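You operate a simulated robot arm through the tools that you are given. There is no shell and no other tool. Be economical: measure what you need, move in short steps, check, and stop when the job is done.

Carry out the task below with a simulated robot arm. There is one attempt and no reset: what you move stays moved.

Task
Take the blue-taped carton marked "seals" from the back edge of the table behind the yellow mark and put it in the black slotted tote. Take the blue filter from the green mark on the long table and put it on the tray lane of the long table. Open the lower desk drawer, take the orange ring and leave it on the floor of the lower desk drawer, then shut the drawer. Stack the blue roll of tape from the top of the dark bench on top of the black roll of tape. Open the upper drawer, fetch the marked beige housing and set it in the inside of the upper drawer, then shut the drawer. Any order will do.

It is judged by the outcome, as a careful person would: the job done as asked, and still so three seconds after it is handed in. It fails if anything else is knocked over, pushed out of place, dropped, spilled or broken. Lids that push on must go on centred and level and be pressed home; caps that screw on are set level and turned clockwise until they are tight.

Robot
A 7-joint arm with a vacuum gripper on a trunk, on a base that drives. Base frame: it is fixed to the floor where the robot stands at the start and does not move with it; the origin is under the middle of the robot, x ahead of it, y to its left, z up. Units: mm, rad, N and s.
Its first joint turns from -2.897 to 2.897 rad. Places, roughly: black slotted tote (40x32x18 cm) [900, -500, 900]; blue filter [750, -2750, 750]; blue-taped carton [750, 0, 1000]; floor of the lower desk drawer [10200, -1300, 700]; inside of the upper drawer [8400, -700, 700]; lower desk drawer [10200, -1100, 700]; marked beige housing [8250, 500, 1000]; orange ring (6x6x3 cm) [8200, 1000, 900]; roll of tape [8250, 1000, 1000]; tray lane of the long table (24x48 cm) [940, -1040, 840]; upper drawer [8300, -700, 700]. Payload 1.06 kg.
Tool frame: the origin (TCP) lies in the middle of the cups' lips, and z points out of the cups. The gripper has 1 cup of 24 mm across, covering 24 by 24 mm (tool x, y); the bellows give 8 mm. With the vacuum on, a cup seals on a smooth face that it is pressed against (1 to 4 N); it does not hold porous or soft things. The pull reaches 23 N.
Orientation is that of the tool frame in the base frame, as [roll, pitch, yaw] about the fixed x, y, z axes, in that order (R = Rz(yaw) Ry(pitch) Rx(roll)). With the cups facing straight down, the tool's x points along the base's -x, its y along +y and its z along -z.

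Tools
- The arm moves only by the tool nudge_tool. Its arguments are lists of equal length, an entry for each row: "dp": the shift along the base's x, y, z in mm, a list of three; "turn": the turn, a rotation vector about the base's x, y, z in rad, a list of three; "vacuum": the vacuum: 1 switches it on, 0 off. In form: {"dp": [[dx, dy, dz], ...], "turn": [[ax, ay, az], ...], "vacuum": [vacuum, ...]}. A call has 1 to 12 rows; each row is the pose to reach, as a shift and turn from the pose commanded when the call began. Rows are played at 5 a second. More than 50 mm and 0.15 rad between two rows, or a gripper value outside its range, and nothing of the call is played. Where a pose cannot be reached the arm comes as near as it can. A force on the tool above 40 N (or 10 N above the force at the start of the call, whichever is more), or a blocked arm, ends the call early, and 0.2 s more pass. The pull builds up within a second once a cup has sealed. Time passes only in rows, and 0.2 s behind the last, so rows that repeat a pose give it time. It gives the time, the measured TCP pose, the force on the tool (base axes) and the pull of the vacuum at its end, in the units of the frame above (readings bear some noise), with the torque about the TCP (base axes, N m) and any sound that the robot's microphone picked up.
- Cameras (640 x 400 px; columns grow to the right, rows downward): "scene" is now at [172.9, 169.7, 1480]; the picture's right is [-0.47, -0.88, 0.00], its down [-0.58, 0.32, -0.75] and it looks along [0.66, -0.36, -0.66] (base axes); focal length 268 px, centre (320, 200). "wrist" rides on the gripper at [78, 19, -96] in the tool frame; the picture's right is [-0.24, 0.97, 0.00], its down [-0.71, -0.17, -0.69] and it looks along [-0.67, -0.16, 0.73] (tool axes); focal length 243 px, centre (320, 200). There is no depth. A picture from a camera that has moved, and an enlarged one, comes with that camera's place and axes in the base frame and with its lens.
- capture(camera): a new picture of that camera. It takes no simulated time.
- base_move(legs): drives the robot by 1 to 6 legs, each [ahead, left, turn to the left] in mm, mm and rad, along the robot's own axes; the way and the turn of a leg run together, so that a leg with both is an arc; at most 1500 mm and 3.142 rad a leg. The arm and the cameras ride along, it lands a little off, and it stops where it bumps. It gives what a move gives.
- pan_tilt(pan, tilt): turns the head with the scene camera to pan (to the left, within 2.094 rad either way) and tilt (down, from -0.506 to 1.204), counted from straight ahead of the robot. It gives what a move gives.
- close_up(camera, box): a new picture of the part [left, top, right, bottom] of that camera's present view, enlarged. It takes no simulated time.
- job_done(): hands the job in; it is judged then, once.

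Go step by step. Nothing tells you exact positions but the pictures and the camera data: compare them with the known pose of the tool, close in by small moves and look again before you grip or let go. The budget is 207 turns and 184 pictures, counting those below and the enlarged ones. Unless the task says otherwise, let go and move clear before handing in, and close with one line.

The tools are called after "Emit:" by a JSON object that holds its "api" and its "payload". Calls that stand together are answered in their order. nudge_tool: Moves the arm, as the interface text tells. Its arguments: {"type":"object","properties":{"dp":{"type":"array","items":{"type":"array","items":{"type":"number"}}},"turn":{"type":"array","items":{"type":"array","items":{"type":"number"}}},"vacuum":{"type":"array","items":{"type":"number"}}},"required":["dp","turn","vacuum"]} The other tools are called the same way: base_move (legs) drives the base; pan_tilt (pan, tilt) turns the head that bears the scene camera; capture (camera) takes a picture; close_up (camera, box) takes an enlarged picture of a part of a camera's view; job_done () hands the job in.

At the start:

```text
time: 0.0
ee_pos: [410.4, -137.6, 1244.8]
tool_rot: [-3.141, 0.0, 3.141]
force: [0.3, 0.0, -0.6]
wrist_torque: [0.03, 0.01, 0.02]
pull: 0.0
robot x, y, heading: [0.4, -3.8, -0.001]
head pan, tilt: [-0.496, 0.726]
```

scene: 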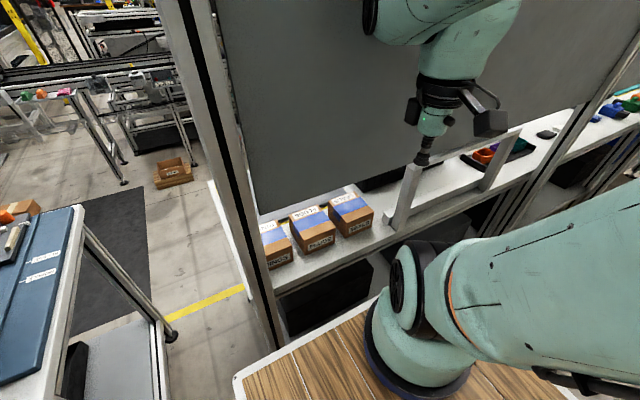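
wrist: 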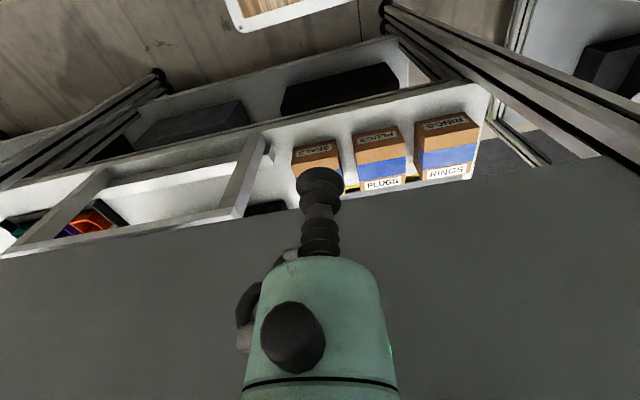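

I see cartons with blue tape in front of a grey panel. I'll look closer at them and look around.

Emit:
{"api": "close_up", "payload": {"camera": "scene", "box": [220, 160, 540, 360]}}

Emit:
{"api": "close_up", "payload": {"camera": "wrist", "box": [200, 60, 520, 260]}}

Emit:
{"api": "pan_tilt", "payload": {"pan": -0.2, "tilt": 0.6}}

Emit:
{"api": "capture", "payload": {"camera": "scene"}}

```text
2.00 times, centred on (380, 260) of scene
camera zoom: at [172.9, 169.7, 1480.0], right [-0.47, -0.88, 0.0], down [-0.58, 0.32, -0.75], along [0.66, -0.36, -0.66], focal length 536 px, centre (200, 80)
```

zoom: 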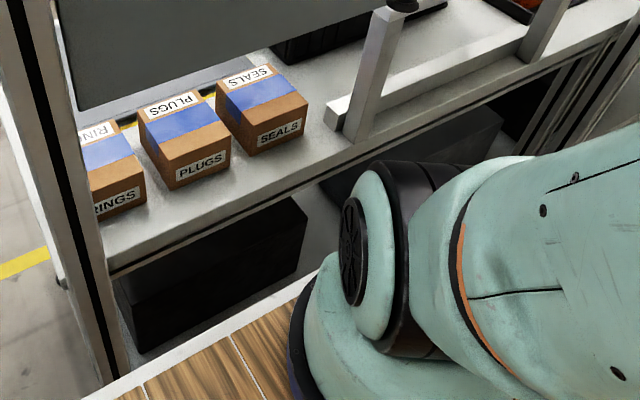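

```text
2.00 times, centred on (360, 160) of wrist
camera zoom: at [333.0, -119.2, 1339.2], right [0.24, 0.97, 0.0], down [0.71, -0.17, 0.69], along [0.67, -0.16, -0.73], focal length 485 px, centre (240, 280)
```

zoom: 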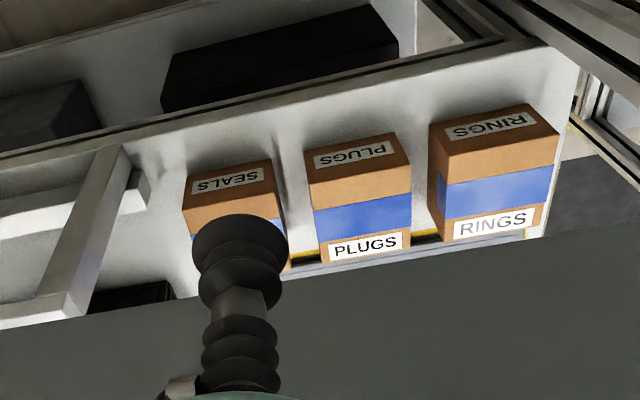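

```text
time: 0.8
ee_pos: [409.1, -138.1, 1244.2]
tool_rot: [3.141, -0.001, 3.141]
force: [-0.2, 0.4, 0.7]
wrist_torque: [0.0, -0.02, -0.02]
pull: 0.1
robot x, y, heading: [5.6, -1.8, 0.004]
head pan, tilt: [-0.201, 0.6]
```

```text
179 pictures are left
camera scene: at [185.7, 191.9, 1490.8], right [-0.2, -0.98, 0.0], down [-0.55, 0.11, -0.82], along [0.81, -0.17, -0.57], focal length 268 px, centre (320, 200)
```

scene: 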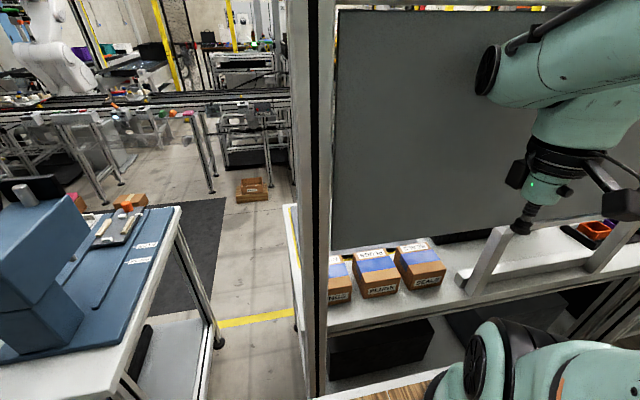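

Triangulating gives the seals carton near (665, -205), top at 920. Now I look for the tote and the long table to the right.

Emit:
{"api": "pan_tilt", "payload": {"pan": -0.9, "tilt": 0.6}}

Emit:
{"api": "capture", "payload": {"camera": "scene"}}

Emit:
{"api": "pan_tilt", "payload": {"pan": -1.5, "tilt": 0.5}}

Emit:
{"api": "capture", "payload": {"camera": "scene"}}

Emit:
{"api": "pan_tilt", "payload": {"pan": 0.3, "tilt": 0.3}}

Emit:
{"api": "capture", "payload": {"camera": "scene"}}

```text
time: 1.9
ee_pos: [409.1, -137.6, 1245.3]
tool_rot: [-3.141, 0.001, 3.14]
force: [0.1, 0.0, -0.1]
wrist_torque: [0.0, 0.0, 0.04]
pull: 0.1
robot x, y, heading: [2.3, 0.0, -0.001]
head pan, tilt: [-0.901, 0.6]
```

```text
178 pictures are left
camera scene: at [154.4, 140.7, 1490.8], right [-0.78, -0.63, 0.0], down [-0.35, 0.44, -0.83], along [0.52, -0.64, -0.56], focal length 268 px, centre (320, 200)
```

scene: 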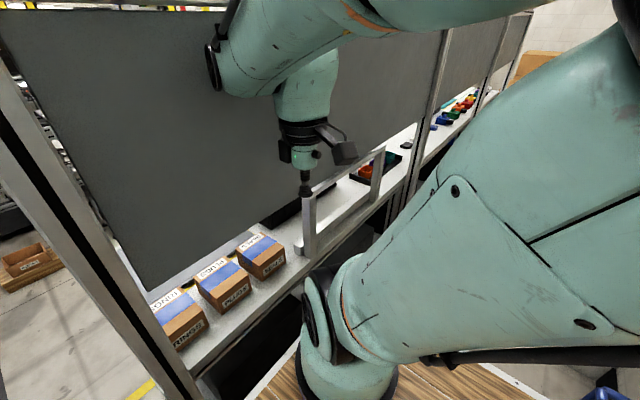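

```text
time: 2.9
ee_pos: [409.3, -136.9, 1243.8]
tool_rot: [3.139, -0.001, 3.141]
force: [0.1, 0.7, -1.0]
wrist_torque: [0.01, 0.04, -0.01]
pull: 0.0
robot x, y, heading: [-1.0, -2.1, -0.003]
head pan, tilt: [-1.499, 0.499]
```

```text
177 pictures are left
camera scene: at [153.9, 139.9, 1491.7], right [-0.79, -0.62, 0.0], down [-0.34, 0.44, -0.83], along [0.51, -0.65, -0.56], focal length 268 px, centre (320, 200)
```

scene: 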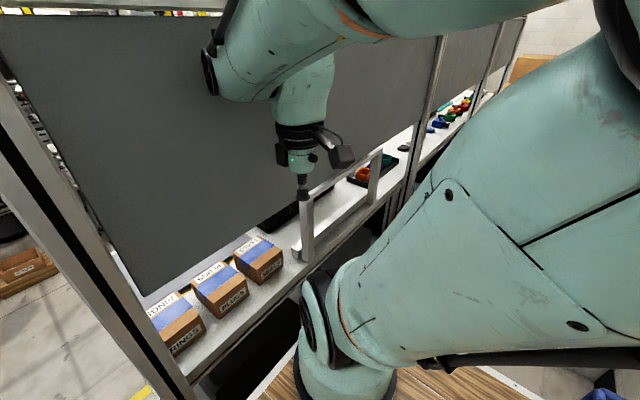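

```text
time: 4.7
ee_pos: [409.7, -137.8, 1244.2]
tool_rot: [3.141, -0.001, -3.141]
force: [0.0, -0.2, 0.3]
wrist_torque: [0.02, 0.0, -0.01]
pull: 0.1
robot x, y, heading: [-0.1, 0.1, -0.0]
head pan, tilt: [0.3, 0.3]
```

```text
176 pictures are left
camera scene: at [188.3, 237.1, 1518.3], right [0.3, -0.96, 0.0], down [-0.28, -0.09, -0.96], along [0.91, 0.28, -0.3], focal length 268 px, centre (320, 200)
```

scene: 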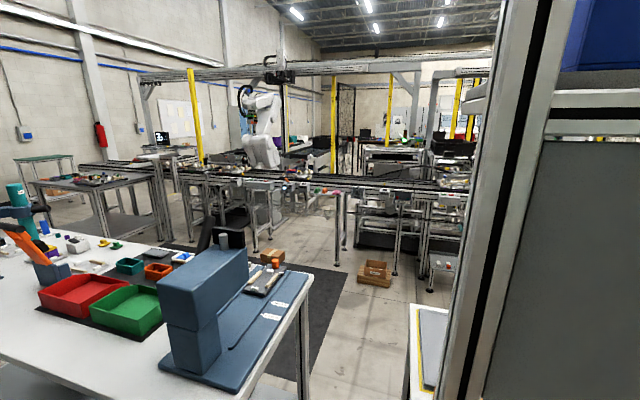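

The tote seems to sit behind a grey frame and the grey panel. I'll slide the arm right to view it with the wrist camera.

Emit:
{"api": "nudge_tool", "payload": {"dp": [[0, -50, 0], [0, -100, 0], [0, -150, 0], [0, -200, 0], [0, -250, 0], [0, -300, 0], [0, -350, 0]], "turn": [[0, 0, 0], [0, 0, 0], [0, 0, 0], [0, 0, 0], [0, 0, 0], [0, 0, 0], [0, 0, 0]], "vacuum": [0, 0, 0, 0, 0, 0, 0]}}

Emit:
{"api": "capture", "payload": {"camera": "wrist"}}

Emit:
{"api": "pan_tilt", "payload": {"pan": -0.6, "tilt": 0.6}}

Emit:
{"api": "capture", "payload": {"camera": "scene"}}

```text
time: 6.3
ee_pos: [409.7, -489.7, 1245.4]
tool_rot: [3.141, 0.0, 3.141]
force: [0.1, 0.0, 0.3]
wrist_torque: [-0.01, 0.0, 0.0]
pull: 0.1
robot x, y, heading: [0.1, -2.2, 0.002]
head pan, tilt: [0.3, 0.3]
```

```text
175 pictures are left
camera wrist: at [333.5, -470.8, 1340.7], right [0.24, 0.97, 0.0], down [0.71, -0.17, 0.68], along [0.67, -0.16, -0.73], focal length 243 px, centre (320, 200)
```

wrist: 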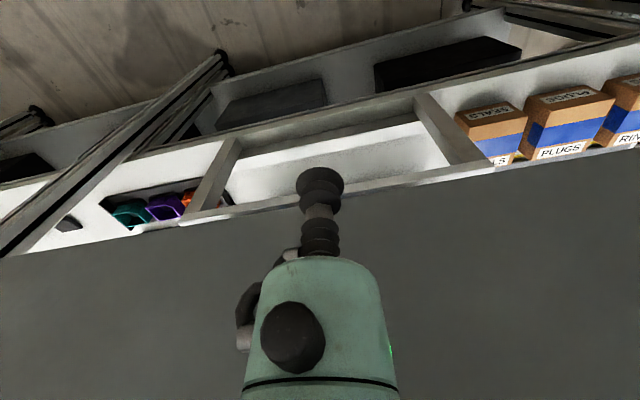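

```text
time: 7.5
ee_pos: [410.1, -489.6, 1245.9]
tool_rot: [3.141, 0.001, -3.14]
force: [-0.3, -0.2, 0.0]
wrist_torque: [-0.02, 0.0, 0.03]
pull: 0.1
robot x, y, heading: [-1.7, 1.3, 0.003]
head pan, tilt: [-0.6, 0.6]
```

```text
174 pictures are left
camera scene: at [171.4, 159.1, 1491.0], right [-0.56, -0.83, 0.0], down [-0.47, 0.32, -0.83], along [0.68, -0.47, -0.56], focal length 268 px, centre (320, 200)
```

scene: 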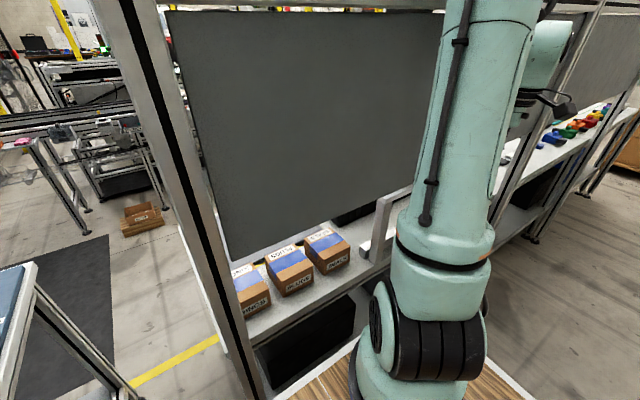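

I need to see under the panel, so I lower the arm in front of the table and tilt the wrist camera toward horizontal.

Emit:
{"api": "nudge_tool", "payload": {"dp": [[0, 0, -40], [0, 0, -80], [0, 0, -120], [0, 0, -120], [0, 0, -120], [0, 0, -120]], "turn": [[0, -0.1, 0], [0, -0.2, 0], [0, -0.3, 0], [0, -0.4, 0], [0, -0.5, 0], [0, -0.5, 0]], "vacuum": [0, 0, 0, 0, 0, 0]}}

Emit:
{"api": "capture", "payload": {"camera": "wrist"}}

```text
time: 8.9
ee_pos: [409.7, -487.7, 1124.1]
tool_rot: [3.141, 0.5, 3.141]
force: [-0.3, 0.6, -0.1]
wrist_torque: [0.02, -0.02, -0.02]
pull: 0.0
robot x, y, heading: [-0.0, -1.1, 0.004]
head pan, tilt: [-0.6, 0.6]
```

```text
173 pictures are left
camera wrist: at [296.9, -469.0, 1169.7], right [0.21, 0.97, 0.11], down [0.29, -0.17, 0.94], along [0.93, -0.16, -0.32], focal length 243 px, centre (320, 200)
```

wrist: 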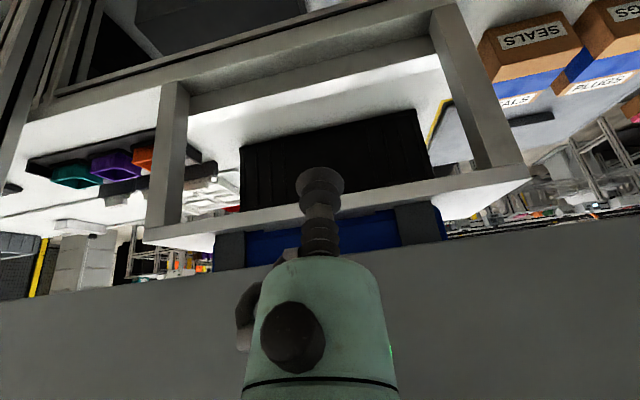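

The panel hangs at x≈500 with its bottom at z≈1150, and the tote stands behind a grey frame, so the far side may be a better approach. I look left for ways around.

Emit:
{"api": "pan_tilt", "payload": {"pan": 1.2, "tilt": 0.3}}

Emit:
{"api": "capture", "payload": {"camera": "scene"}}

Emit:
{"api": "pan_tilt", "payload": {"pan": 2.09, "tilt": 0.4}}

Emit:
{"api": "capture", "payload": {"camera": "scene"}}

Emit:
{"api": "pan_tilt", "payload": {"pan": 0.4, "tilt": 0.9}}

Emit:
{"api": "capture", "payload": {"camera": "scene"}}

```text
time: 10.7
ee_pos: [409.6, -488.6, 1125.8]
tool_rot: [3.141, 0.499, 3.14]
force: [-0.4, -0.1, 0.5]
wrist_torque: [0.02, 0.0, 0.02]
pull: 0.2
robot x, y, heading: [2.9, -2.3, -0.004]
head pan, tilt: [1.201, 0.3]
```

```text
172 pictures are left
camera scene: at [132.9, 296.5, 1518.3], right [0.93, -0.36, 0.0], down [-0.11, -0.28, -0.96], along [0.35, 0.89, -0.3], focal length 268 px, centre (320, 200)
```

scene: 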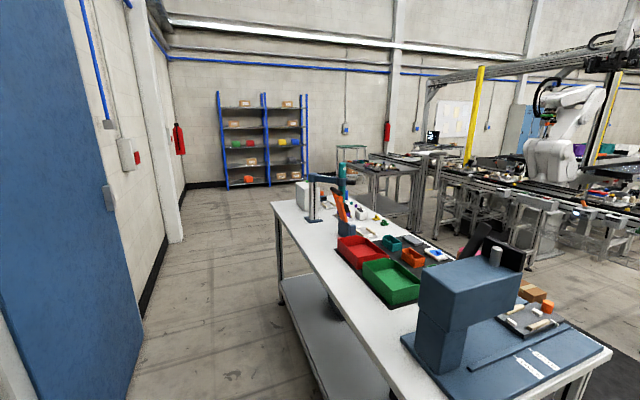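

```text
time: 11.9
ee_pos: [410.1, -487.5, 1124.7]
tool_rot: [3.141, 0.499, -3.141]
force: [0.6, -0.7, 0.0]
wrist_torque: [0.0, 0.0, -0.04]
pull: 0.1
robot x, y, heading: [-0.5, 3.5, -0.001]
head pan, tilt: [2.089, 0.4]
```

```text
171 pictures are left
camera scene: at [53.2, 290.0, 1509.1], right [0.87, 0.49, 0.0], down [0.19, -0.34, -0.92], along [-0.46, 0.8, -0.39], focal length 268 px, centre (320, 200)
```

scene: 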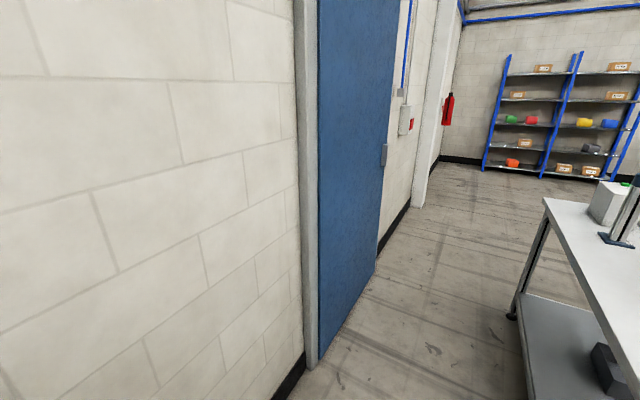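

```text
time: 13.6
ee_pos: [410.3, -487.6, 1124.3]
tool_rot: [3.141, 0.5, 3.141]
force: [0.7, -0.4, 0.4]
wrist_torque: [0.0, -0.02, 0.01]
pull: 0.1
robot x, y, heading: [1.0, -0.0, -0.0]
head pan, tilt: [0.4, 0.901]
```

```text
170 pictures are left
camera scene: at [168.6, 238.9, 1466.0], right [0.39, -0.92, 0.0], down [-0.72, -0.31, -0.62], along [0.57, 0.24, -0.78], focal length 268 px, centre (320, 200)
```

scene: 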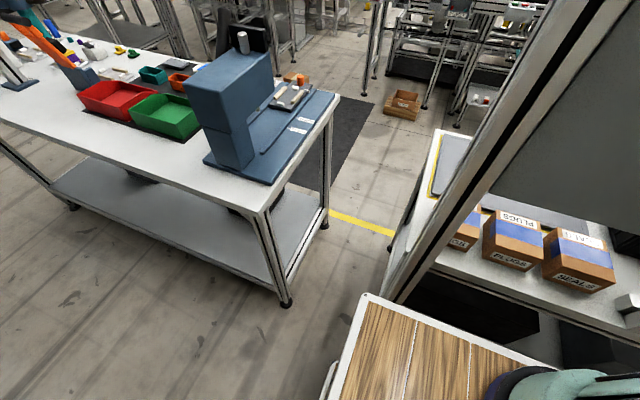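

The yellow-outlined mat is on the far side, so the bench is worked from +x; the panel is its backboard. The gap to the left table (≈430 mm) is too narrow, so I'll go around the left table's end. First I tuck the arm and strafe left.

Emit:
{"api": "nudge_tool", "payload": {"dp": [[0, 50, 20], [0, 100, 40], [0, 150, 60], [0, 200, 80], [0, 250, 100], [0, 300, 120], [0, 350, 120], [0, 400, 120], [0, 450, 120], [0, 488, 120]], "turn": [[0, 0.1, 0], [0, 0.2, 0], [0, 0.3, 0], [0, 0.4, 0], [0, 0.5, 0], [0, 0.5, 0], [0, 0.5, 0], [0, 0.5, 0], [0, 0.5, 0], [0, 0.5, 0]], "vacuum": [0, 0, 0, 0, 0, 0, 0, 0, 0, 0]}}

Emit:
{"api": "base_move", "payload": {"legs": [[0, 1450, 0], [0, 1450, 0]]}}

Emit:
{"api": "pan_tilt", "payload": {"pan": 0.0, "tilt": 0.5}}

Emit:
{"api": "capture", "payload": {"camera": "scene"}}

```text
refused: row 1 steps farther than a row can; nothing moved
```

```text
time: 27.8
ee_pos: [456.5, 2432.3, 1125.1]
tool_rot: [3.141, 0.498, 3.108]
force: [-0.9, 0.3, 0.4]
wrist_torque: [-0.01, 0.03, 0.0]
pull: 0.1
robot x, y, heading: [62.7, 2930.4, -0.036]
head pan, tilt: [0.4, 0.901]
```

```text
time: 28.6
ee_pos: [456.3, 2431.5, 1124.9]
tool_rot: [3.141, 0.499, 3.108]
force: [-0.4, -1.7, -0.3]
wrist_torque: [-0.04, 0.02, -0.02]
pull: 0.0
robot x, y, heading: [62.6, 2932.1, -0.029]
head pan, tilt: [0.0, 0.499]
```

```text
169 pictures are left
camera scene: at [258.6, 3135.9, 1499.8], right [-0.03, -1.0, 0.0], down [-0.48, 0.02, -0.88], along [0.88, -0.03, -0.48], focal length 268 px, centre (320, 200)
```

scene: 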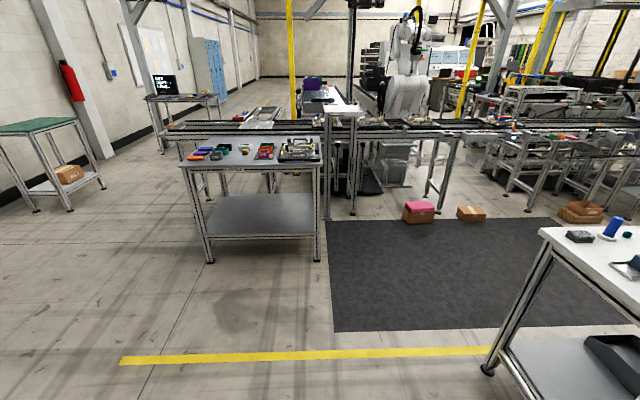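

Moved OK. Next I tuck the arm to the front, shift a bit right to clear the parts table ahead, and drive forward into the aisle.

Emit:
{"api": "nudge_tool", "payload": {"dp": [[0, 45, 0], [0, 90, 10], [0, 135, 20], [0, 180, 30], [0, 225, 40], [0, 270, 50], [0, 315, 60], [0, 360, 70], [0, 400, 80], [0, 440, 90], [0, 480, 100]], "turn": [[0, 0.1, 0], [0, 0.2, 0], [0, 0.3, 0], [0, 0.4, 0], [0, 0.5, 0], [0, 0.5, 0], [0, 0.5, 0], [0, 0.5, 0], [0, 0.5, 0], [0, 0.5, 0], [0, 0.5, 0]], "vacuum": [0, 0, 0, 0, 0, 0, 0, 0, 0, 0, 0]}}

Emit:
{"api": "base_move", "payload": {"legs": [[0, -200, 0.03], [1400, 0, 0], [280, 0, 0]]}}

Emit:
{"api": "pan_tilt", "payload": {"pan": -0.8, "tilt": 0.5}}

Emit:
{"api": "capture", "payload": {"camera": "scene"}}

```text
time: 30.7
ee_pos: [447.4, 2804.4, 1200.6]
tool_rot: [3.091, -0.048, 2.829]
force: [0.4, 0.6, 0.2]
wrist_torque: [-0.06, 0.02, -0.01]
pull: 0.0
robot x, y, heading: [60.4, 2930.4, -0.03]
head pan, tilt: [0.0, 0.499]
stopped in row 10: the arm was blocked; the commanded pose is now the measured one
```

```text
time: 40.4
ee_pos: [2123.2, 2622.3, 1200.3]
tool_rot: [3.096, -0.045, 2.874]
force: [0.4, 0.1, -0.5]
wrist_torque: [-0.02, 0.0, -0.01]
pull: 0.1
robot x, y, heading: [1732.3, 2732.5, 0.005]
head pan, tilt: [0.0, 0.499]
```

```text
time: 41.6
ee_pos: [2121.8, 2621.7, 1200.6]
tool_rot: [3.094, -0.047, 2.874]
force: [0.4, 0.3, 0.2]
wrist_torque: [0.0, 0.01, 0.02]
pull: 0.0
robot x, y, heading: [1730.6, 2733.3, 0.006]
head pan, tilt: [-0.799, 0.499]
```

```text
168 pictures are left
camera scene: at [1886.7, 3013.8, 1497.0], right [0.76, -0.65, 0.0], down [-0.33, -0.39, -0.86], along [0.56, 0.66, -0.51], focal length 268 px, centre (320, 200)
```

scene: 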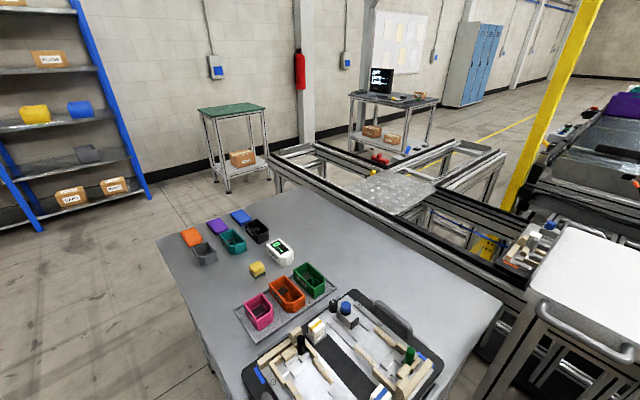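

The arm got pressed near the head mast and the head pan looks disturbed. I'll move the arm right a bit and look again.

Emit:
{"api": "nudge_tool", "payload": {"dp": [[0, -45, 0], [0, -90, 10], [0, -100, 20], [0, -100, 20]], "turn": [[0, 0, 0.07], [0, 0, 0.14], [0, 0.04, 0.2], [-0.04, 0.04, 0.27]], "vacuum": [0, 0, 0, 0]}}

Emit:
{"api": "pan_tilt", "payload": {"pan": -0.8, "tilt": 0.5}}

Emit:
{"api": "capture", "payload": {"camera": "scene"}}

```text
time: 42.6
ee_pos: [2123.2, 2522.6, 1222.3]
tool_rot: [3.141, -0.08, -3.139]
force: [-0.9, 0.3, 0.3]
wrist_torque: [0.01, 0.0, -0.01]
pull: 0.1
robot x, y, heading: [1731.9, 2729.8, 0.016]
head pan, tilt: [-0.799, 0.499]
```

```text
time: 43.2
ee_pos: [2122.7, 2523.7, 1221.5]
tool_rot: [3.14, -0.079, -3.14]
force: [-0.1, -0.3, 0.6]
wrist_torque: [0.01, 0.0, -0.02]
pull: 0.1
robot x, y, heading: [1729.1, 2732.5, 0.007]
head pan, tilt: [-0.799, 0.499]
```

```text
167 pictures are left
camera scene: at [1892.2, 2880.1, 1499.9], right [-0.71, -0.7, 0.0], down [-0.34, 0.34, -0.88], along [0.62, -0.63, -0.48], focal length 268 px, centre (320, 200)
```

scene: 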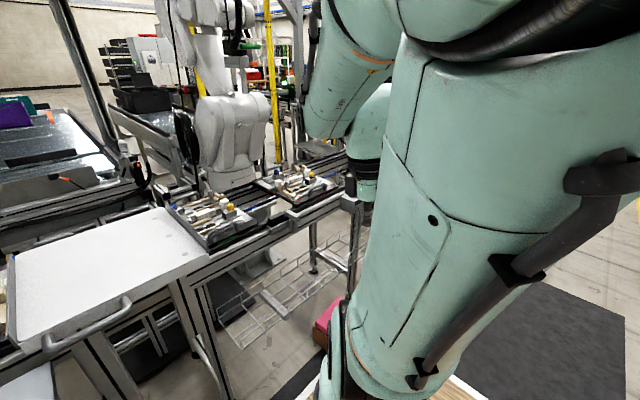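

View clear again. I strafe right along the aisle and turn around to face the benches.

Emit:
{"api": "base_move", "payload": {"legs": [[0, -750, 0], [0, 0, 3.14]]}}

Emit:
{"api": "pan_tilt", "payload": {"pan": 0.7, "tilt": 0.5}}

Emit:
{"api": "capture", "payload": {"camera": "scene"}}

Emit:
{"api": "pan_tilt", "payload": {"pan": 1.4, "tilt": 0.4}}

Emit:
{"api": "capture", "payload": {"camera": "scene"}}

```text
time: 54.5
ee_pos: [1350.0, 2202.5, 1223.6]
tool_rot: [3.14, -0.082, -0.03]
force: [0.3, -0.6, 1.1]
wrist_torque: [-0.01, -0.03, -0.01]
pull: 0.0
robot x, y, heading: [1735.1, 1977.0, 3.12]
head pan, tilt: [-0.799, 0.499]
```

```text
time: 56.1
ee_pos: [1348.6, 2201.8, 1222.6]
tool_rot: [3.139, -0.081, -0.03]
force: [-0.2, -0.5, -0.3]
wrist_torque: [-0.01, 0.03, -0.01]
pull: 0.1
robot x, y, heading: [1734.8, 1977.0, 3.12]
head pan, tilt: [0.7, 0.499]
```

```text
166 pictures are left
camera scene: at [1556.9, 1712.2, 1499.9], right [-0.62, 0.78, 0.0], down [0.37, 0.3, -0.88], along [-0.69, -0.55, -0.48], focal length 268 px, centre (320, 200)
```

scene: 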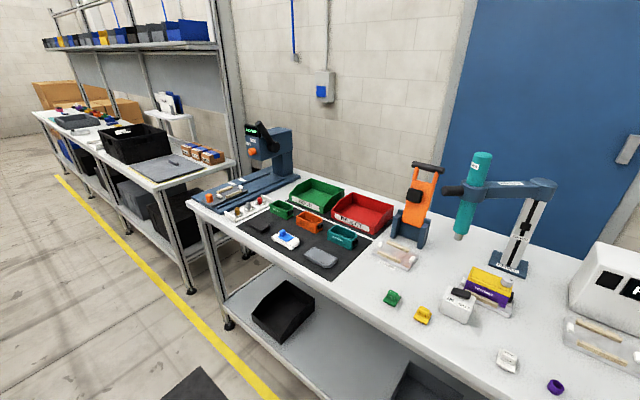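

```text
time: 57.2
ee_pos: [1348.8, 2201.7, 1222.4]
tool_rot: [3.139, -0.079, -0.032]
force: [0.5, -0.5, 0.3]
wrist_torque: [0.0, 0.01, -0.01]
pull: 0.1
robot x, y, heading: [1730.9, 1976.6, 3.118]
head pan, tilt: [1.4, 0.4]
```

```text
165 pictures are left
camera scene: at [1609.9, 1678.2, 1509.0], right [-0.98, 0.2, 0.0], down [0.08, 0.38, -0.92], along [-0.18, -0.9, -0.39], focal length 268 px, centre (320, 200)
```

scene: 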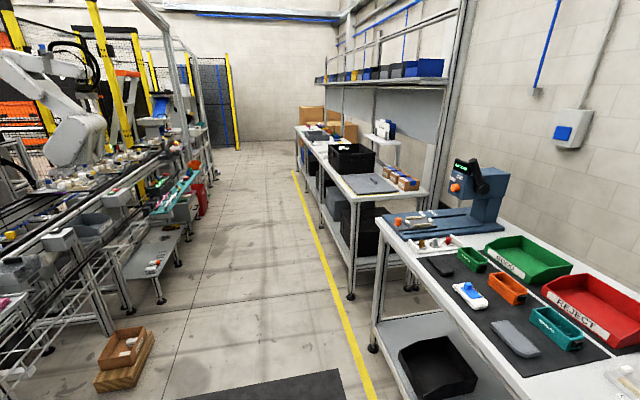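

I can clearly see the bench, tote and cartons from this side. I strafe left to stand before the seals carton and tote.

Emit:
{"api": "base_move", "payload": {"legs": [[0, 1100, 0.02], [0, 1160, 0]]}}

Emit:
{"api": "pan_tilt", "payload": {"pan": 0.2, "tilt": 0.6}}

Emit:
{"api": "capture", "payload": {"camera": "scene"}}

```text
time: 68.2
ee_pos: [1318.9, -30.7, 1222.7]
tool_rot: [3.139, -0.079, -0.038]
force: [-0.6, -0.7, -0.3]
wrist_torque: [-0.02, -0.02, 0.0]
pull: 0.0
robot x, y, heading: [1700.2, -255.0, 3.11]
head pan, tilt: [1.4, 0.4]
```

```text
time: 69.6
ee_pos: [1316.7, -29.6, 1221.5]
tool_rot: [3.14, -0.08, -0.039]
force: [-0.4, -0.4, -0.8]
wrist_torque: [-0.03, 0.0, 0.0]
pull: 0.0
robot x, y, heading: [1698.4, -256.6, 3.109]
head pan, tilt: [0.201, 0.6]
```

```text
164 pictures are left
camera scene: at [1506.7, -479.9, 1490.8], right [-0.17, 0.99, 0.0], down [0.56, 0.1, -0.83], along [-0.81, -0.14, -0.56], focal length 268 px, centre (320, 200)
```

scene: 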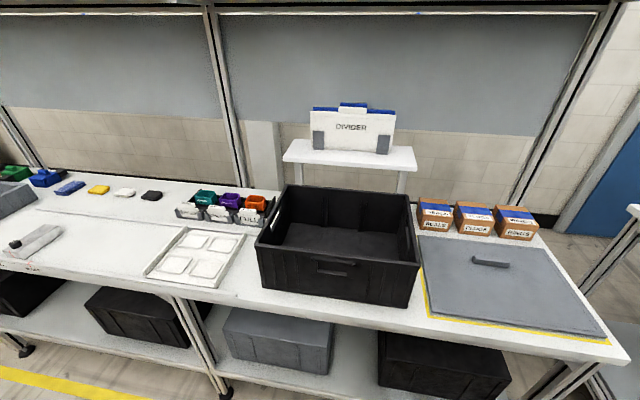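

The seals carton (tape centre ≈(672,-202,920)) and the tote are in clear view. I drive 140 mm closer and straighten.

Emit:
{"api": "base_move", "payload": {"legs": [[140, 0, 0.03]]}}

Emit:
{"api": "capture", "payload": {"camera": "scene"}}

Emit:
{"api": "capture", "payload": {"camera": "wrist"}}

```text
time: 71.0
ee_pos: [1170.6, -40.6, 1220.5]
tool_rot: [3.14, -0.08, -0.006]
force: [-0.1, -0.2, -0.6]
wrist_torque: [0.04, -0.06, 0.0]
pull: 0.0
robot x, y, heading: [1562.3, -256.7, 3.142]
head pan, tilt: [0.201, 0.6]
```

```text
163 pictures are left
camera scene: at [1374.5, -483.6, 1490.8], right [-0.2, 0.98, 0.0], down [0.55, 0.11, -0.83], along [-0.81, -0.16, -0.56], focal length 268 px, centre (320, 200)
```

scene: 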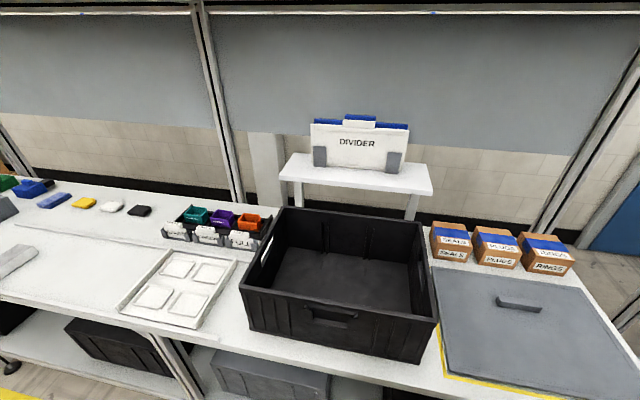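

```text
162 pictures are left
camera wrist: at [1243.0, -59.9, 1322.9], right [-0.24, -0.97, -0.02], down [-0.76, 0.18, 0.63], along [-0.6, 0.16, -0.78], focal length 243 px, centre (320, 200)
```

wrist: 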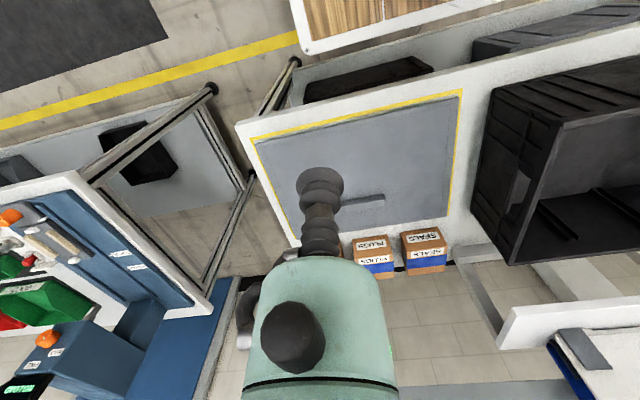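

I move the tool toward a point above the seals carton, levelling it.

Emit:
{"api": "nudge_tool", "payload": {"dp": [[-40, -13, -10], [-80, -26, -20], [-120, -39, -30], [-160, -52, -40], [-200, -65, -50], [-240, -78, -60], [-280, -91, -70], [-320, -104, -80], [-360, -117, -90], [-400, -130, -100], [-440, -143, -110], [-480, -156, -120]], "turn": [[0, 0.04, 0], [0, 0.08, 0], [0, 0.08, 0], [0, 0.08, 0], [0, 0.08, 0], [0, 0.08, 0], [0, 0.08, 0], [0, 0.08, 0], [0, 0.08, 0], [0, 0.08, 0], [0, 0.08, 0], [0, 0.08, 0]], "vacuum": [0, 0, 0, 0, 0, 0, 0, 0, 0, 0, 0, 0]}}

Emit:
{"api": "capture", "payload": {"camera": "wrist"}}

Emit:
{"api": "capture", "payload": {"camera": "scene"}}

```text
time: 73.6
ee_pos: [691.8, -195.8, 1102.0]
tool_rot: [3.14, 0.0, -0.006]
force: [0.5, -0.7, 0.4]
wrist_torque: [-0.01, 0.02, -0.01]
pull: 0.0
robot x, y, heading: [1561.1, -255.7, 3.14]
head pan, tilt: [0.201, 0.6]
```

```text
161 pictures are left
camera wrist: at [770.7, -216.8, 1196.6], right [-0.24, -0.97, 0.0], down [-0.71, 0.18, 0.69], along [-0.66, 0.16, -0.73], focal length 243 px, centre (320, 200)
```

wrist: 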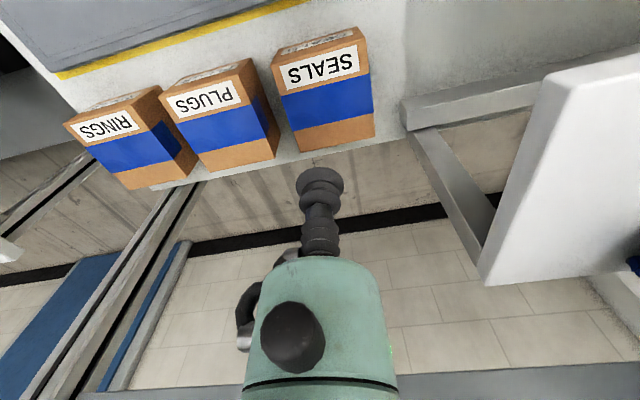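

```text
160 pictures are left
camera scene: at [1375.1, -483.4, 1490.9], right [-0.2, 0.98, 0.0], down [0.55, 0.11, -0.83], along [-0.81, -0.16, -0.56], focal length 268 px, centre (320, 200)
```

scene: 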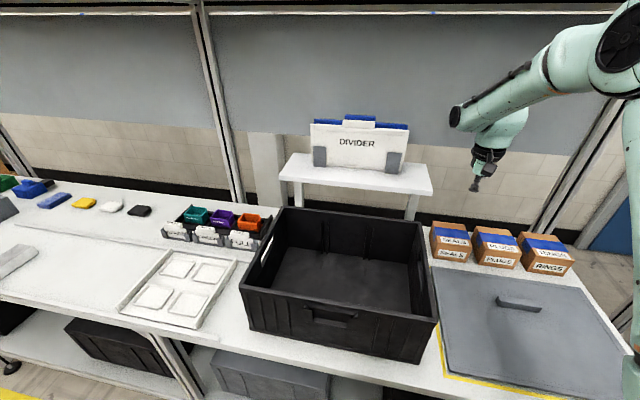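

The tape centre computes to (669,-200,≈920). I descend above it in steps.

Emit:
{"api": "nudge_tool", "payload": {"dp": [[-23, -4, -30], [-23, -4, -70], [-23, -4, -110], [-23, -4, -150], [-23, -4, -165], [-23, -4, -172], [-23, -4, -172]], "turn": [[0, 0, 0], [0, 0, 0], [0, 0, 0], [0, 0, 0], [0, 0, 0], [0, 0, 0], [0, 0, 0]], "vacuum": [0, 0, 0, 0, 0, 0, 0]}}

Emit:
{"api": "capture", "payload": {"camera": "wrist"}}

Emit:
{"api": "close_up", "payload": {"camera": "scene", "box": [400, 160, 560, 260]}}

```text
time: 75.2
ee_pos: [668.3, -201.1, 930.7]
tool_rot: [3.141, -0.001, -0.008]
force: [0.3, -0.3, -0.5]
wrist_torque: [0.03, -0.02, -0.02]
pull: 0.1
robot x, y, heading: [1563.3, -252.7, 3.138]
head pan, tilt: [0.201, 0.6]
```

```text
159 pictures are left
camera wrist: at [747.7, -219.8, 1025.9], right [-0.24, -0.97, 0.0], down [-0.71, 0.18, 0.68], along [-0.66, 0.16, -0.73], focal length 243 px, centre (320, 200)
```

wrist: 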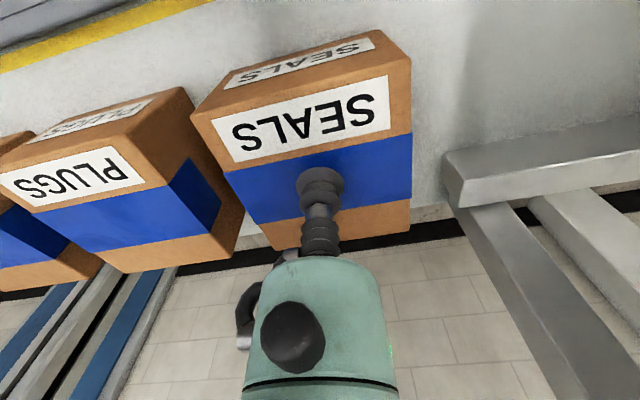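

```text
4.00 times, centred on (480, 210) of scene
camera zoom: at [1374.6, -483.6, 1490.8], right [-0.2, 0.98, 0.0], down [0.55, 0.11, -0.83], along [-0.81, -0.16, -0.56], focal length 1071 px, centre (-320, 160)
```

zoom: 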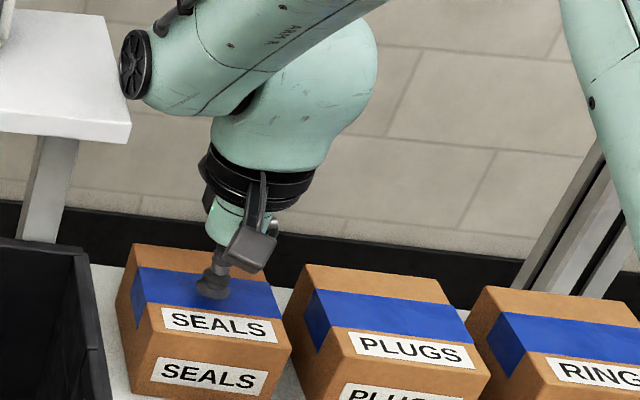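

Cup is over the tape, close to touching. I press down gently with the vacuum on.

Emit:
{"api": "nudge_tool", "payload": {"dp": [[0, 0, -4], [0, 0, -8], [0, 0, -10], [0, 0, -12], [0, 0, -12], [0, 0, -12]], "turn": [[0, 0, 0], [0, 0, 0], [0, 0, 0], [0, 0, 0], [0, 0, 0], [0, 0, 0]], "vacuum": [1, 1, 1, 1, 1, 1]}}

```text
time: 76.6
ee_pos: [668.0, -200.6, 919.2]
tool_rot: [3.141, 0.001, -0.007]
force: [-2.5, 0.8, 13.3]
wrist_torque: [0.05, 0.01, -0.03]
pull: 23.4
robot x, y, heading: [1562.1, -255.8, 3.142]
head pan, tilt: [0.201, 0.6]
```

Sealed with full pull. Lift straight up to clear the tote rim, then away from the divider stand.

Emit:
{"api": "nudge_tool", "payload": {"dp": [[0, 0, 8], [0, 0, 20], [0, 0, 50], [0, 0, 90], [0, 0, 130], [0, 0, 170], [0, 0, 210], [20, 0, 240], [60, 0, 240], [100, 0, 240], [100, 0, 240]], "turn": [[0, 0, 0], [0, 0, 0], [0, 0, 0], [0, 0, 0], [0, 0, 0], [0, 0, 0], [0, 0, 0], [0, 0, 0], [0, 0, 0], [0, 0, 0], [0, 0, 0]], "vacuum": [1, 1, 1, 1, 1, 1, 1, 1, 1, 1, 1]}}

Emit:
{"api": "capture", "payload": {"camera": "scene"}}

```text
time: 79.0
ee_pos: [769.2, -199.6, 1155.9]
tool_rot: [3.141, 0.0, -0.007]
force: [0.2, -0.5, -2.8]
wrist_torque: [0.02, 0.01, 0.02]
pull: 23.4
robot x, y, heading: [1562.4, -253.8, 3.145]
head pan, tilt: [0.201, 0.6]
```

```text
157 pictures are left
camera scene: at [1374.3, -483.6, 1490.8], right [-0.2, 0.98, 0.0], down [0.55, 0.11, -0.82], along [-0.81, -0.16, -0.57], focal length 268 px, centre (320, 200)
```

scene: 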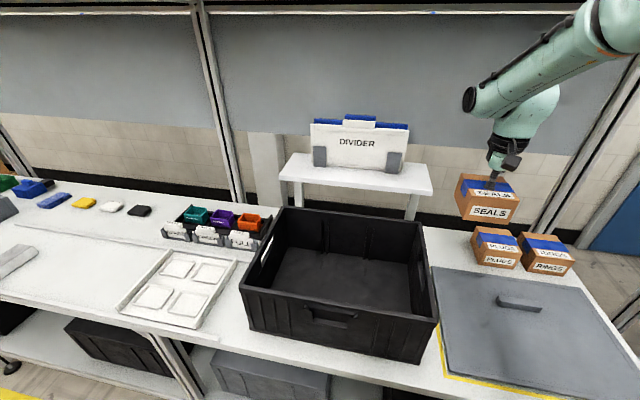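

Carton held. I move it over the tote centre (880,-522).

Emit:
{"api": "nudge_tool", "payload": {"dp": [[14, -40, 0], [28, -80, 0], [42, -120, 0], [56, -160, 0], [70, -200, 0], [84, -240, 0], [98, -280, 0], [111, -320, 0], [111, -320, 0]], "turn": [[0, 0, 0], [0, 0, 0], [0, 0, 0], [0, 0, 0], [0, 0, 0], [0, 0, 0], [0, 0, 0], [0, 0, 0], [0, 0, 0]], "vacuum": [1, 1, 1, 1, 1, 1, 1, 1, 1]}}

Emit:
{"api": "capture", "payload": {"camera": "scene"}}

Emit:
{"api": "capture", "payload": {"camera": "wrist"}}

```text
time: 81.0
ee_pos: [881.0, -521.1, 1158.7]
tool_rot: [3.139, 0.0, -0.007]
force: [-0.4, -0.1, -2.5]
wrist_torque: [0.01, -0.01, 0.0]
pull: 22.8
robot x, y, heading: [1563.4, -256.7, 3.144]
head pan, tilt: [0.201, 0.6]
```

```text
156 pictures are left
camera scene: at [1374.5, -483.6, 1490.8], right [-0.2, 0.98, 0.0], down [0.55, 0.11, -0.82], along [-0.81, -0.16, -0.57], focal length 268 px, centre (320, 200)
```

scene: 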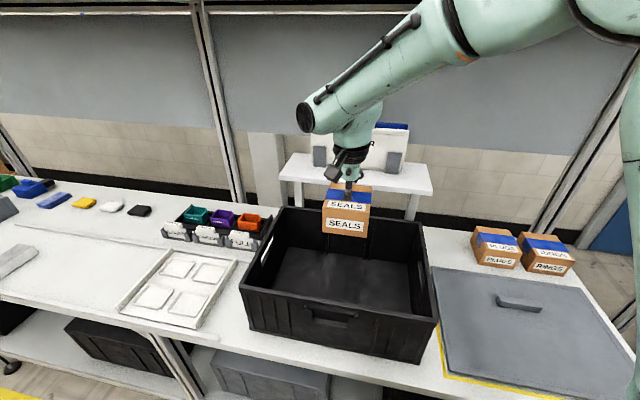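

```text
155 pictures are left
camera wrist: at [960.4, -540.7, 1252.7], right [-0.24, -0.97, 0.0], down [-0.71, 0.18, 0.68], along [-0.66, 0.16, -0.73], focal length 243 px, centre (320, 200)
```

wrist: 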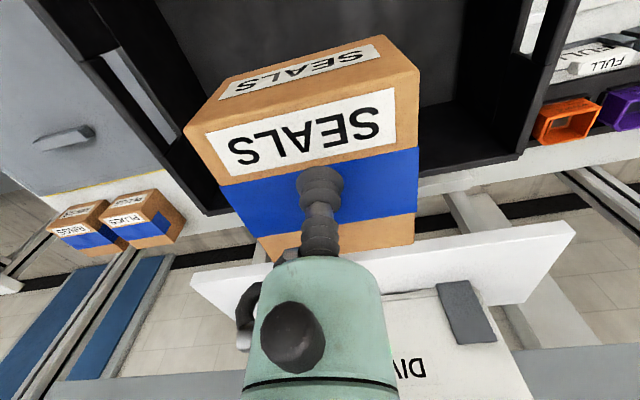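

Over the tote. I lower the carton into it.

Emit:
{"api": "nudge_tool", "payload": {"dp": [[0, 0, -40], [0, 0, -80], [0, 0, -120], [0, 0, -160], [0, 0, -190], [0, 0, -210], [0, 0, -218], [0, 0, -218]], "turn": [[0, 0, 0], [0, 0, 0], [0, 0, 0], [0, 0, 0], [0, 0, 0], [0, 0, 0], [0, 0, 0], [0, 0, 0]], "vacuum": [1, 1, 1, 1, 1, 1, 1, 1]}}

Emit:
{"api": "capture", "payload": {"camera": "scene"}}

```text
time: 82.8
ee_pos: [879.0, -518.1, 938.7]
tool_rot: [3.14, -0.001, -0.007]
force: [-0.3, -0.6, -2.8]
wrist_torque: [-0.01, -0.02, -0.04]
pull: 23.0
robot x, y, heading: [1559.3, -255.0, 3.142]
head pan, tilt: [0.201, 0.6]
```

```text
154 pictures are left
camera scene: at [1374.5, -483.6, 1490.8], right [-0.2, 0.98, 0.0], down [0.55, 0.11, -0.83], along [-0.81, -0.16, -0.57], focal length 268 px, centre (320, 200)
```

scene: 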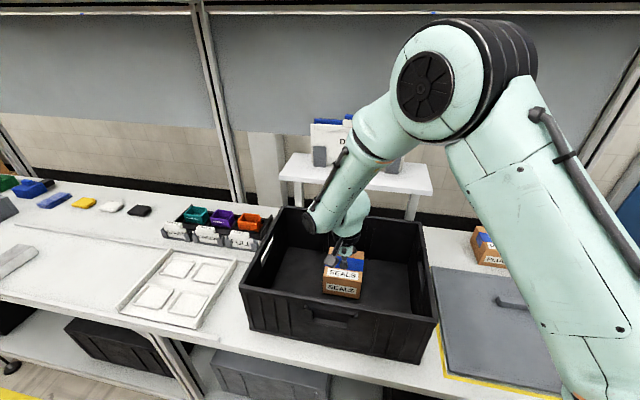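

Emit:
{"api": "nudge_tool", "payload": {"dp": [[0, 0, -3], [0, 0, -6], [0, 0, -9], [0, 0, -12], [0, 0, -15], [0, 0, -15]], "turn": [[0, 0, 0], [0, 0, 0], [0, 0, 0], [0, 0, 0], [0, 0, 0], [0, 0, 0]], "vacuum": [1, 1, 1, 1, 1, 1]}}

```text
time: 84.2
ee_pos: [880.0, -520.5, 925.3]
tool_rot: [3.138, 0.001, -0.005]
force: [-0.6, 0.5, 12.9]
wrist_torque: [0.03, 0.01, 0.06]
pull: 22.7
robot x, y, heading: [1565.3, -252.9, 3.138]
head pan, tilt: [0.201, 0.6]
```

The carton rests on the tote floor. Release and rise.

Emit:
{"api": "nudge_tool", "payload": {"dp": [[0, 0, 2], [0, 0, 3], [0, 0, 3], [0, 0, 3], [0, 0, 10], [0, 0, 40], [0, 0, 80], [0, 0, 120], [0, 0, 160], [0, 0, 200], [0, 0, 240]], "turn": [[0, 0, 0], [0, 0, 0], [0, 0, 0], [0, 0, 0], [0, 0, 0], [0, 0, 0], [0, 0, 0], [0, 0, 0], [0, 0, 0], [0, 0, 0], [0, 0, 0]], "vacuum": [0, 0, 0, 0, 0, 0, 0, 0, 0, 0, 0]}}

Emit:
{"api": "pan_tilt", "payload": {"pan": 0.6, "tilt": 0.6}}

Emit:
{"api": "capture", "payload": {"camera": "scene"}}

```text
time: 86.6
ee_pos: [879.8, -519.0, 1166.1]
tool_rot: [3.14, 0.002, -0.008]
force: [0.3, -0.2, 0.2]
wrist_torque: [0.0, -0.05, -0.02]
pull: 0.0
robot x, y, heading: [1560.3, -255.0, 3.142]
head pan, tilt: [0.201, 0.6]
```

```text
time: 87.4
ee_pos: [879.9, -517.3, 1165.6]
tool_rot: [3.14, 0.001, -0.008]
force: [0.4, 0.3, -0.3]
wrist_torque: [-0.01, -0.02, 0.01]
pull: 0.0
robot x, y, heading: [1562.0, -261.8, 3.144]
head pan, tilt: [0.6, 0.6]
```

```text
153 pictures are left
camera scene: at [1388.2, -515.9, 1490.8], right [-0.56, 0.83, 0.0], down [0.47, 0.32, -0.83], along [-0.68, -0.47, -0.56], focal length 268 px, centre (320, 200)
```

scene: 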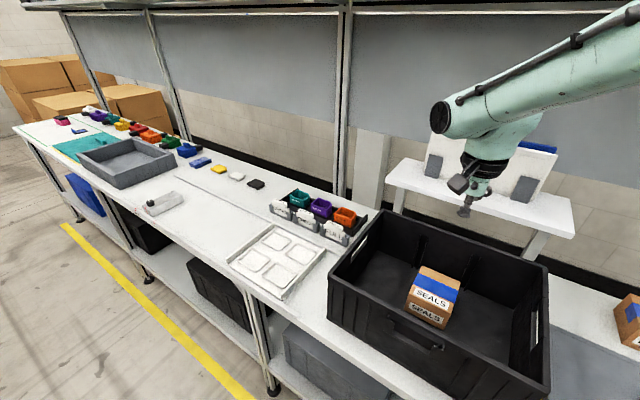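

Carton is standing in the tote. I zoom on the lane area and tuck the arm.

Emit:
{"api": "close_up", "payload": {"camera": "scene", "box": [20, 90, 340, 290]}}

Emit:
{"api": "nudge_tool", "payload": {"dp": [[24, 39, 5], [48, 78, 10], [72, 117, 15], [96, 156, 20], [120, 195, 25], [144, 234, 30], [168, 273, 35], [192, 312, 40], [216, 351, 45], [240, 390, 50], [264, 429, 55], [290, 468, 55]], "turn": [[0, 0, 0], [0, 0, 0], [0, 0, 0], [0, 0, 0], [0, 0, 0], [0, 0, 0], [0, 0, 0], [0, 0, 0], [0, 0, 0], [0, 0, 0], [0, 0, 0], [0, 0, 0]], "vacuum": [0, 0, 0, 0, 0, 0, 0, 0, 0, 0, 0, 0]}}

Emit:
{"api": "base_move", "payload": {"legs": [[-80, 0, 0], [0, 1100, 0], [0, 1050, 0]]}}

Emit:
{"api": "pan_tilt", "payload": {"pan": 0.3, "tilt": 0.6}}

Emit:
{"api": "capture", "payload": {"camera": "scene"}}

```text
2.00 times, centred on (180, 190) of scene
camera zoom: at [1388.2, -515.9, 1490.8], right [-0.56, 0.83, 0.0], down [0.47, 0.32, -0.83], along [-0.68, -0.47, -0.56], focal length 536 px, centre (600, 220)
```

zoom: 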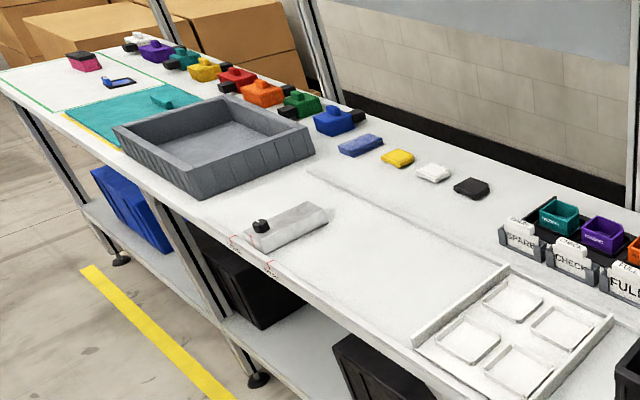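

```text
time: 90.0
ee_pos: [1169.5, -52.1, 1220.4]
tool_rot: [3.14, 0.0, -0.006]
force: [-0.1, -0.2, 0.6]
wrist_torque: [-0.05, -0.01, 0.03]
pull: 0.0
robot x, y, heading: [1560.7, -252.2, 3.136]
head pan, tilt: [0.6, 0.6]
```

```text
time: 101.3
ee_pos: [1228.3, -2187.3, 1221.4]
tool_rot: [3.14, 0.002, -0.018]
force: [-0.2, 0.2, 0.4]
wrist_torque: [0.0, 0.04, -0.01]
pull: 0.1
robot x, y, heading: [1619.4, -2395.1, 3.131]
head pan, tilt: [0.6, 0.6]
```

```text
time: 102.1
ee_pos: [1229.6, -2188.6, 1221.4]
tool_rot: [3.137, -0.001, -0.018]
force: [0.2, -0.1, -0.2]
wrist_torque: [-0.01, -0.02, -0.01]
pull: 0.2
robot x, y, heading: [1619.9, -2393.3, 3.135]
head pan, tilt: [0.3, 0.6]
```

```text
151 pictures are left
camera scene: at [1432.0, -2629.3, 1490.8], right [-0.29, 0.96, 0.0], down [0.54, 0.16, -0.83], along [-0.79, -0.24, -0.56], focal length 268 px, centre (320, 200)
```

scene: 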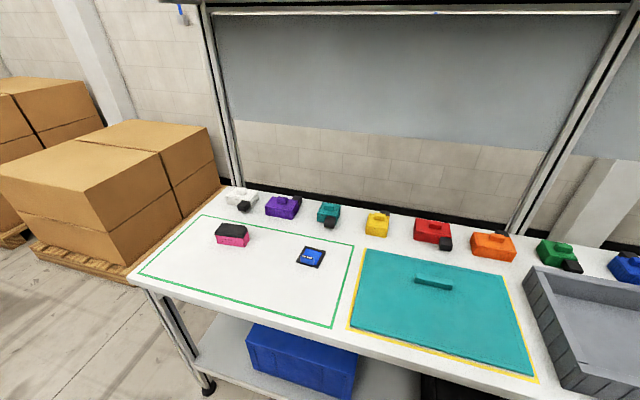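

In the green-outlined zone are a pink/black item and a small blue item. I zoom.

Emit:
{"api": "close_up", "payload": {"camera": "scene", "box": [200, 200, 360, 300]}}

Emit:
{"api": "close_up", "payload": {"camera": "scene", "box": [520, 190, 640, 265]}}

```text
4.00 times, centred on (280, 250) of scene
camera zoom: at [1432.0, -2629.3, 1490.8], right [-0.29, 0.96, 0.0], down [0.54, 0.16, -0.83], along [-0.79, -0.24, -0.56], focal length 1071 px, centre (480, 0)
```

zoom: 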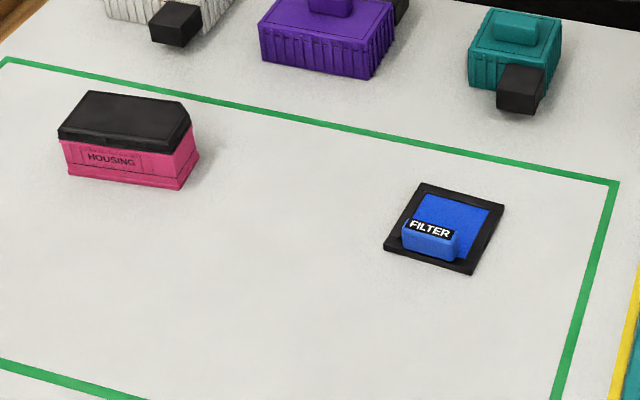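

```text
5.33 times, centred on (580, 228) of scene
camera zoom: at [1432.0, -2629.3, 1490.8], right [-0.29, 0.96, 0.0], down [0.54, 0.16, -0.83], along [-0.79, -0.24, -0.56], focal length 1428 px, centre (-1067, 53)
```

zoom: 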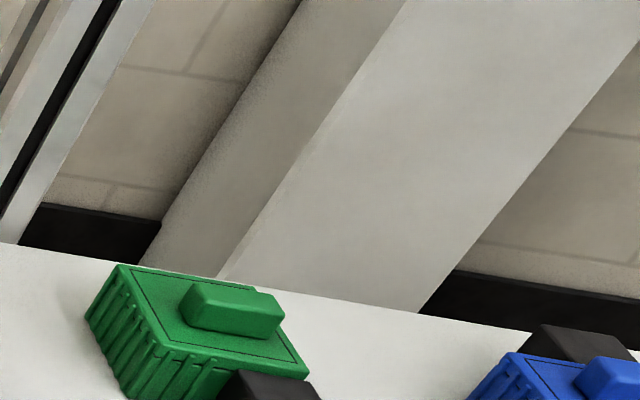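

The blue filter (black frame, blue handle labelled FILTER) is near (851,-2837). I drive next to it and bring the tool over.

Emit:
{"api": "base_move", "payload": {"legs": [[40, 380, 0.01]]}}

Emit:
{"api": "pan_tilt", "payload": {"pan": 0.0, "tilt": 0.7}}

Emit:
{"api": "capture", "payload": {"camera": "scene"}}

```text
time: 104.5
ee_pos: [1185.9, -2570.7, 1221.0]
tool_rot: [3.139, -0.001, 0.002]
force: [0.7, 1.2, 0.1]
wrist_torque: [0.01, 0.0, -0.02]
pull: 0.0
robot x, y, heading: [1577.6, -2770.7, -3.134]
head pan, tilt: [0.3, 0.6]
```

```text
time: 105.3
ee_pos: [1185.8, -2571.2, 1220.6]
tool_rot: [3.14, 0.002, 0.001]
force: [-0.7, -0.1, 0.0]
wrist_torque: [-0.02, -0.03, -0.02]
pull: 0.0
robot x, y, heading: [1580.8, -2767.4, -3.138]
head pan, tilt: [0.0, 0.7]
```

```text
148 pictures are left
camera scene: at [1396.0, -2982.5, 1482.2], right [-0.01, 1.0, 0.0], down [0.64, 0.01, -0.77], along [-0.77, -0.01, -0.64], focal length 268 px, centre (320, 200)
```

scene: 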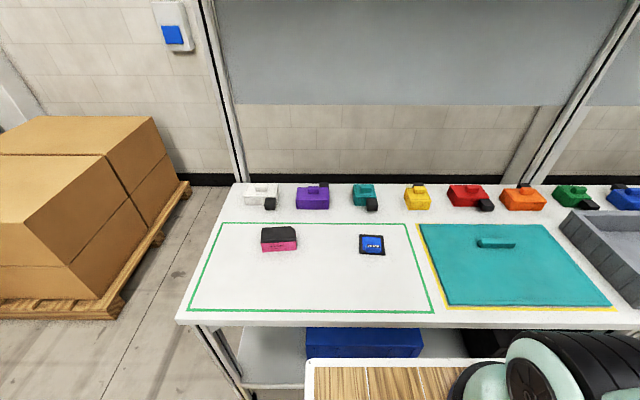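

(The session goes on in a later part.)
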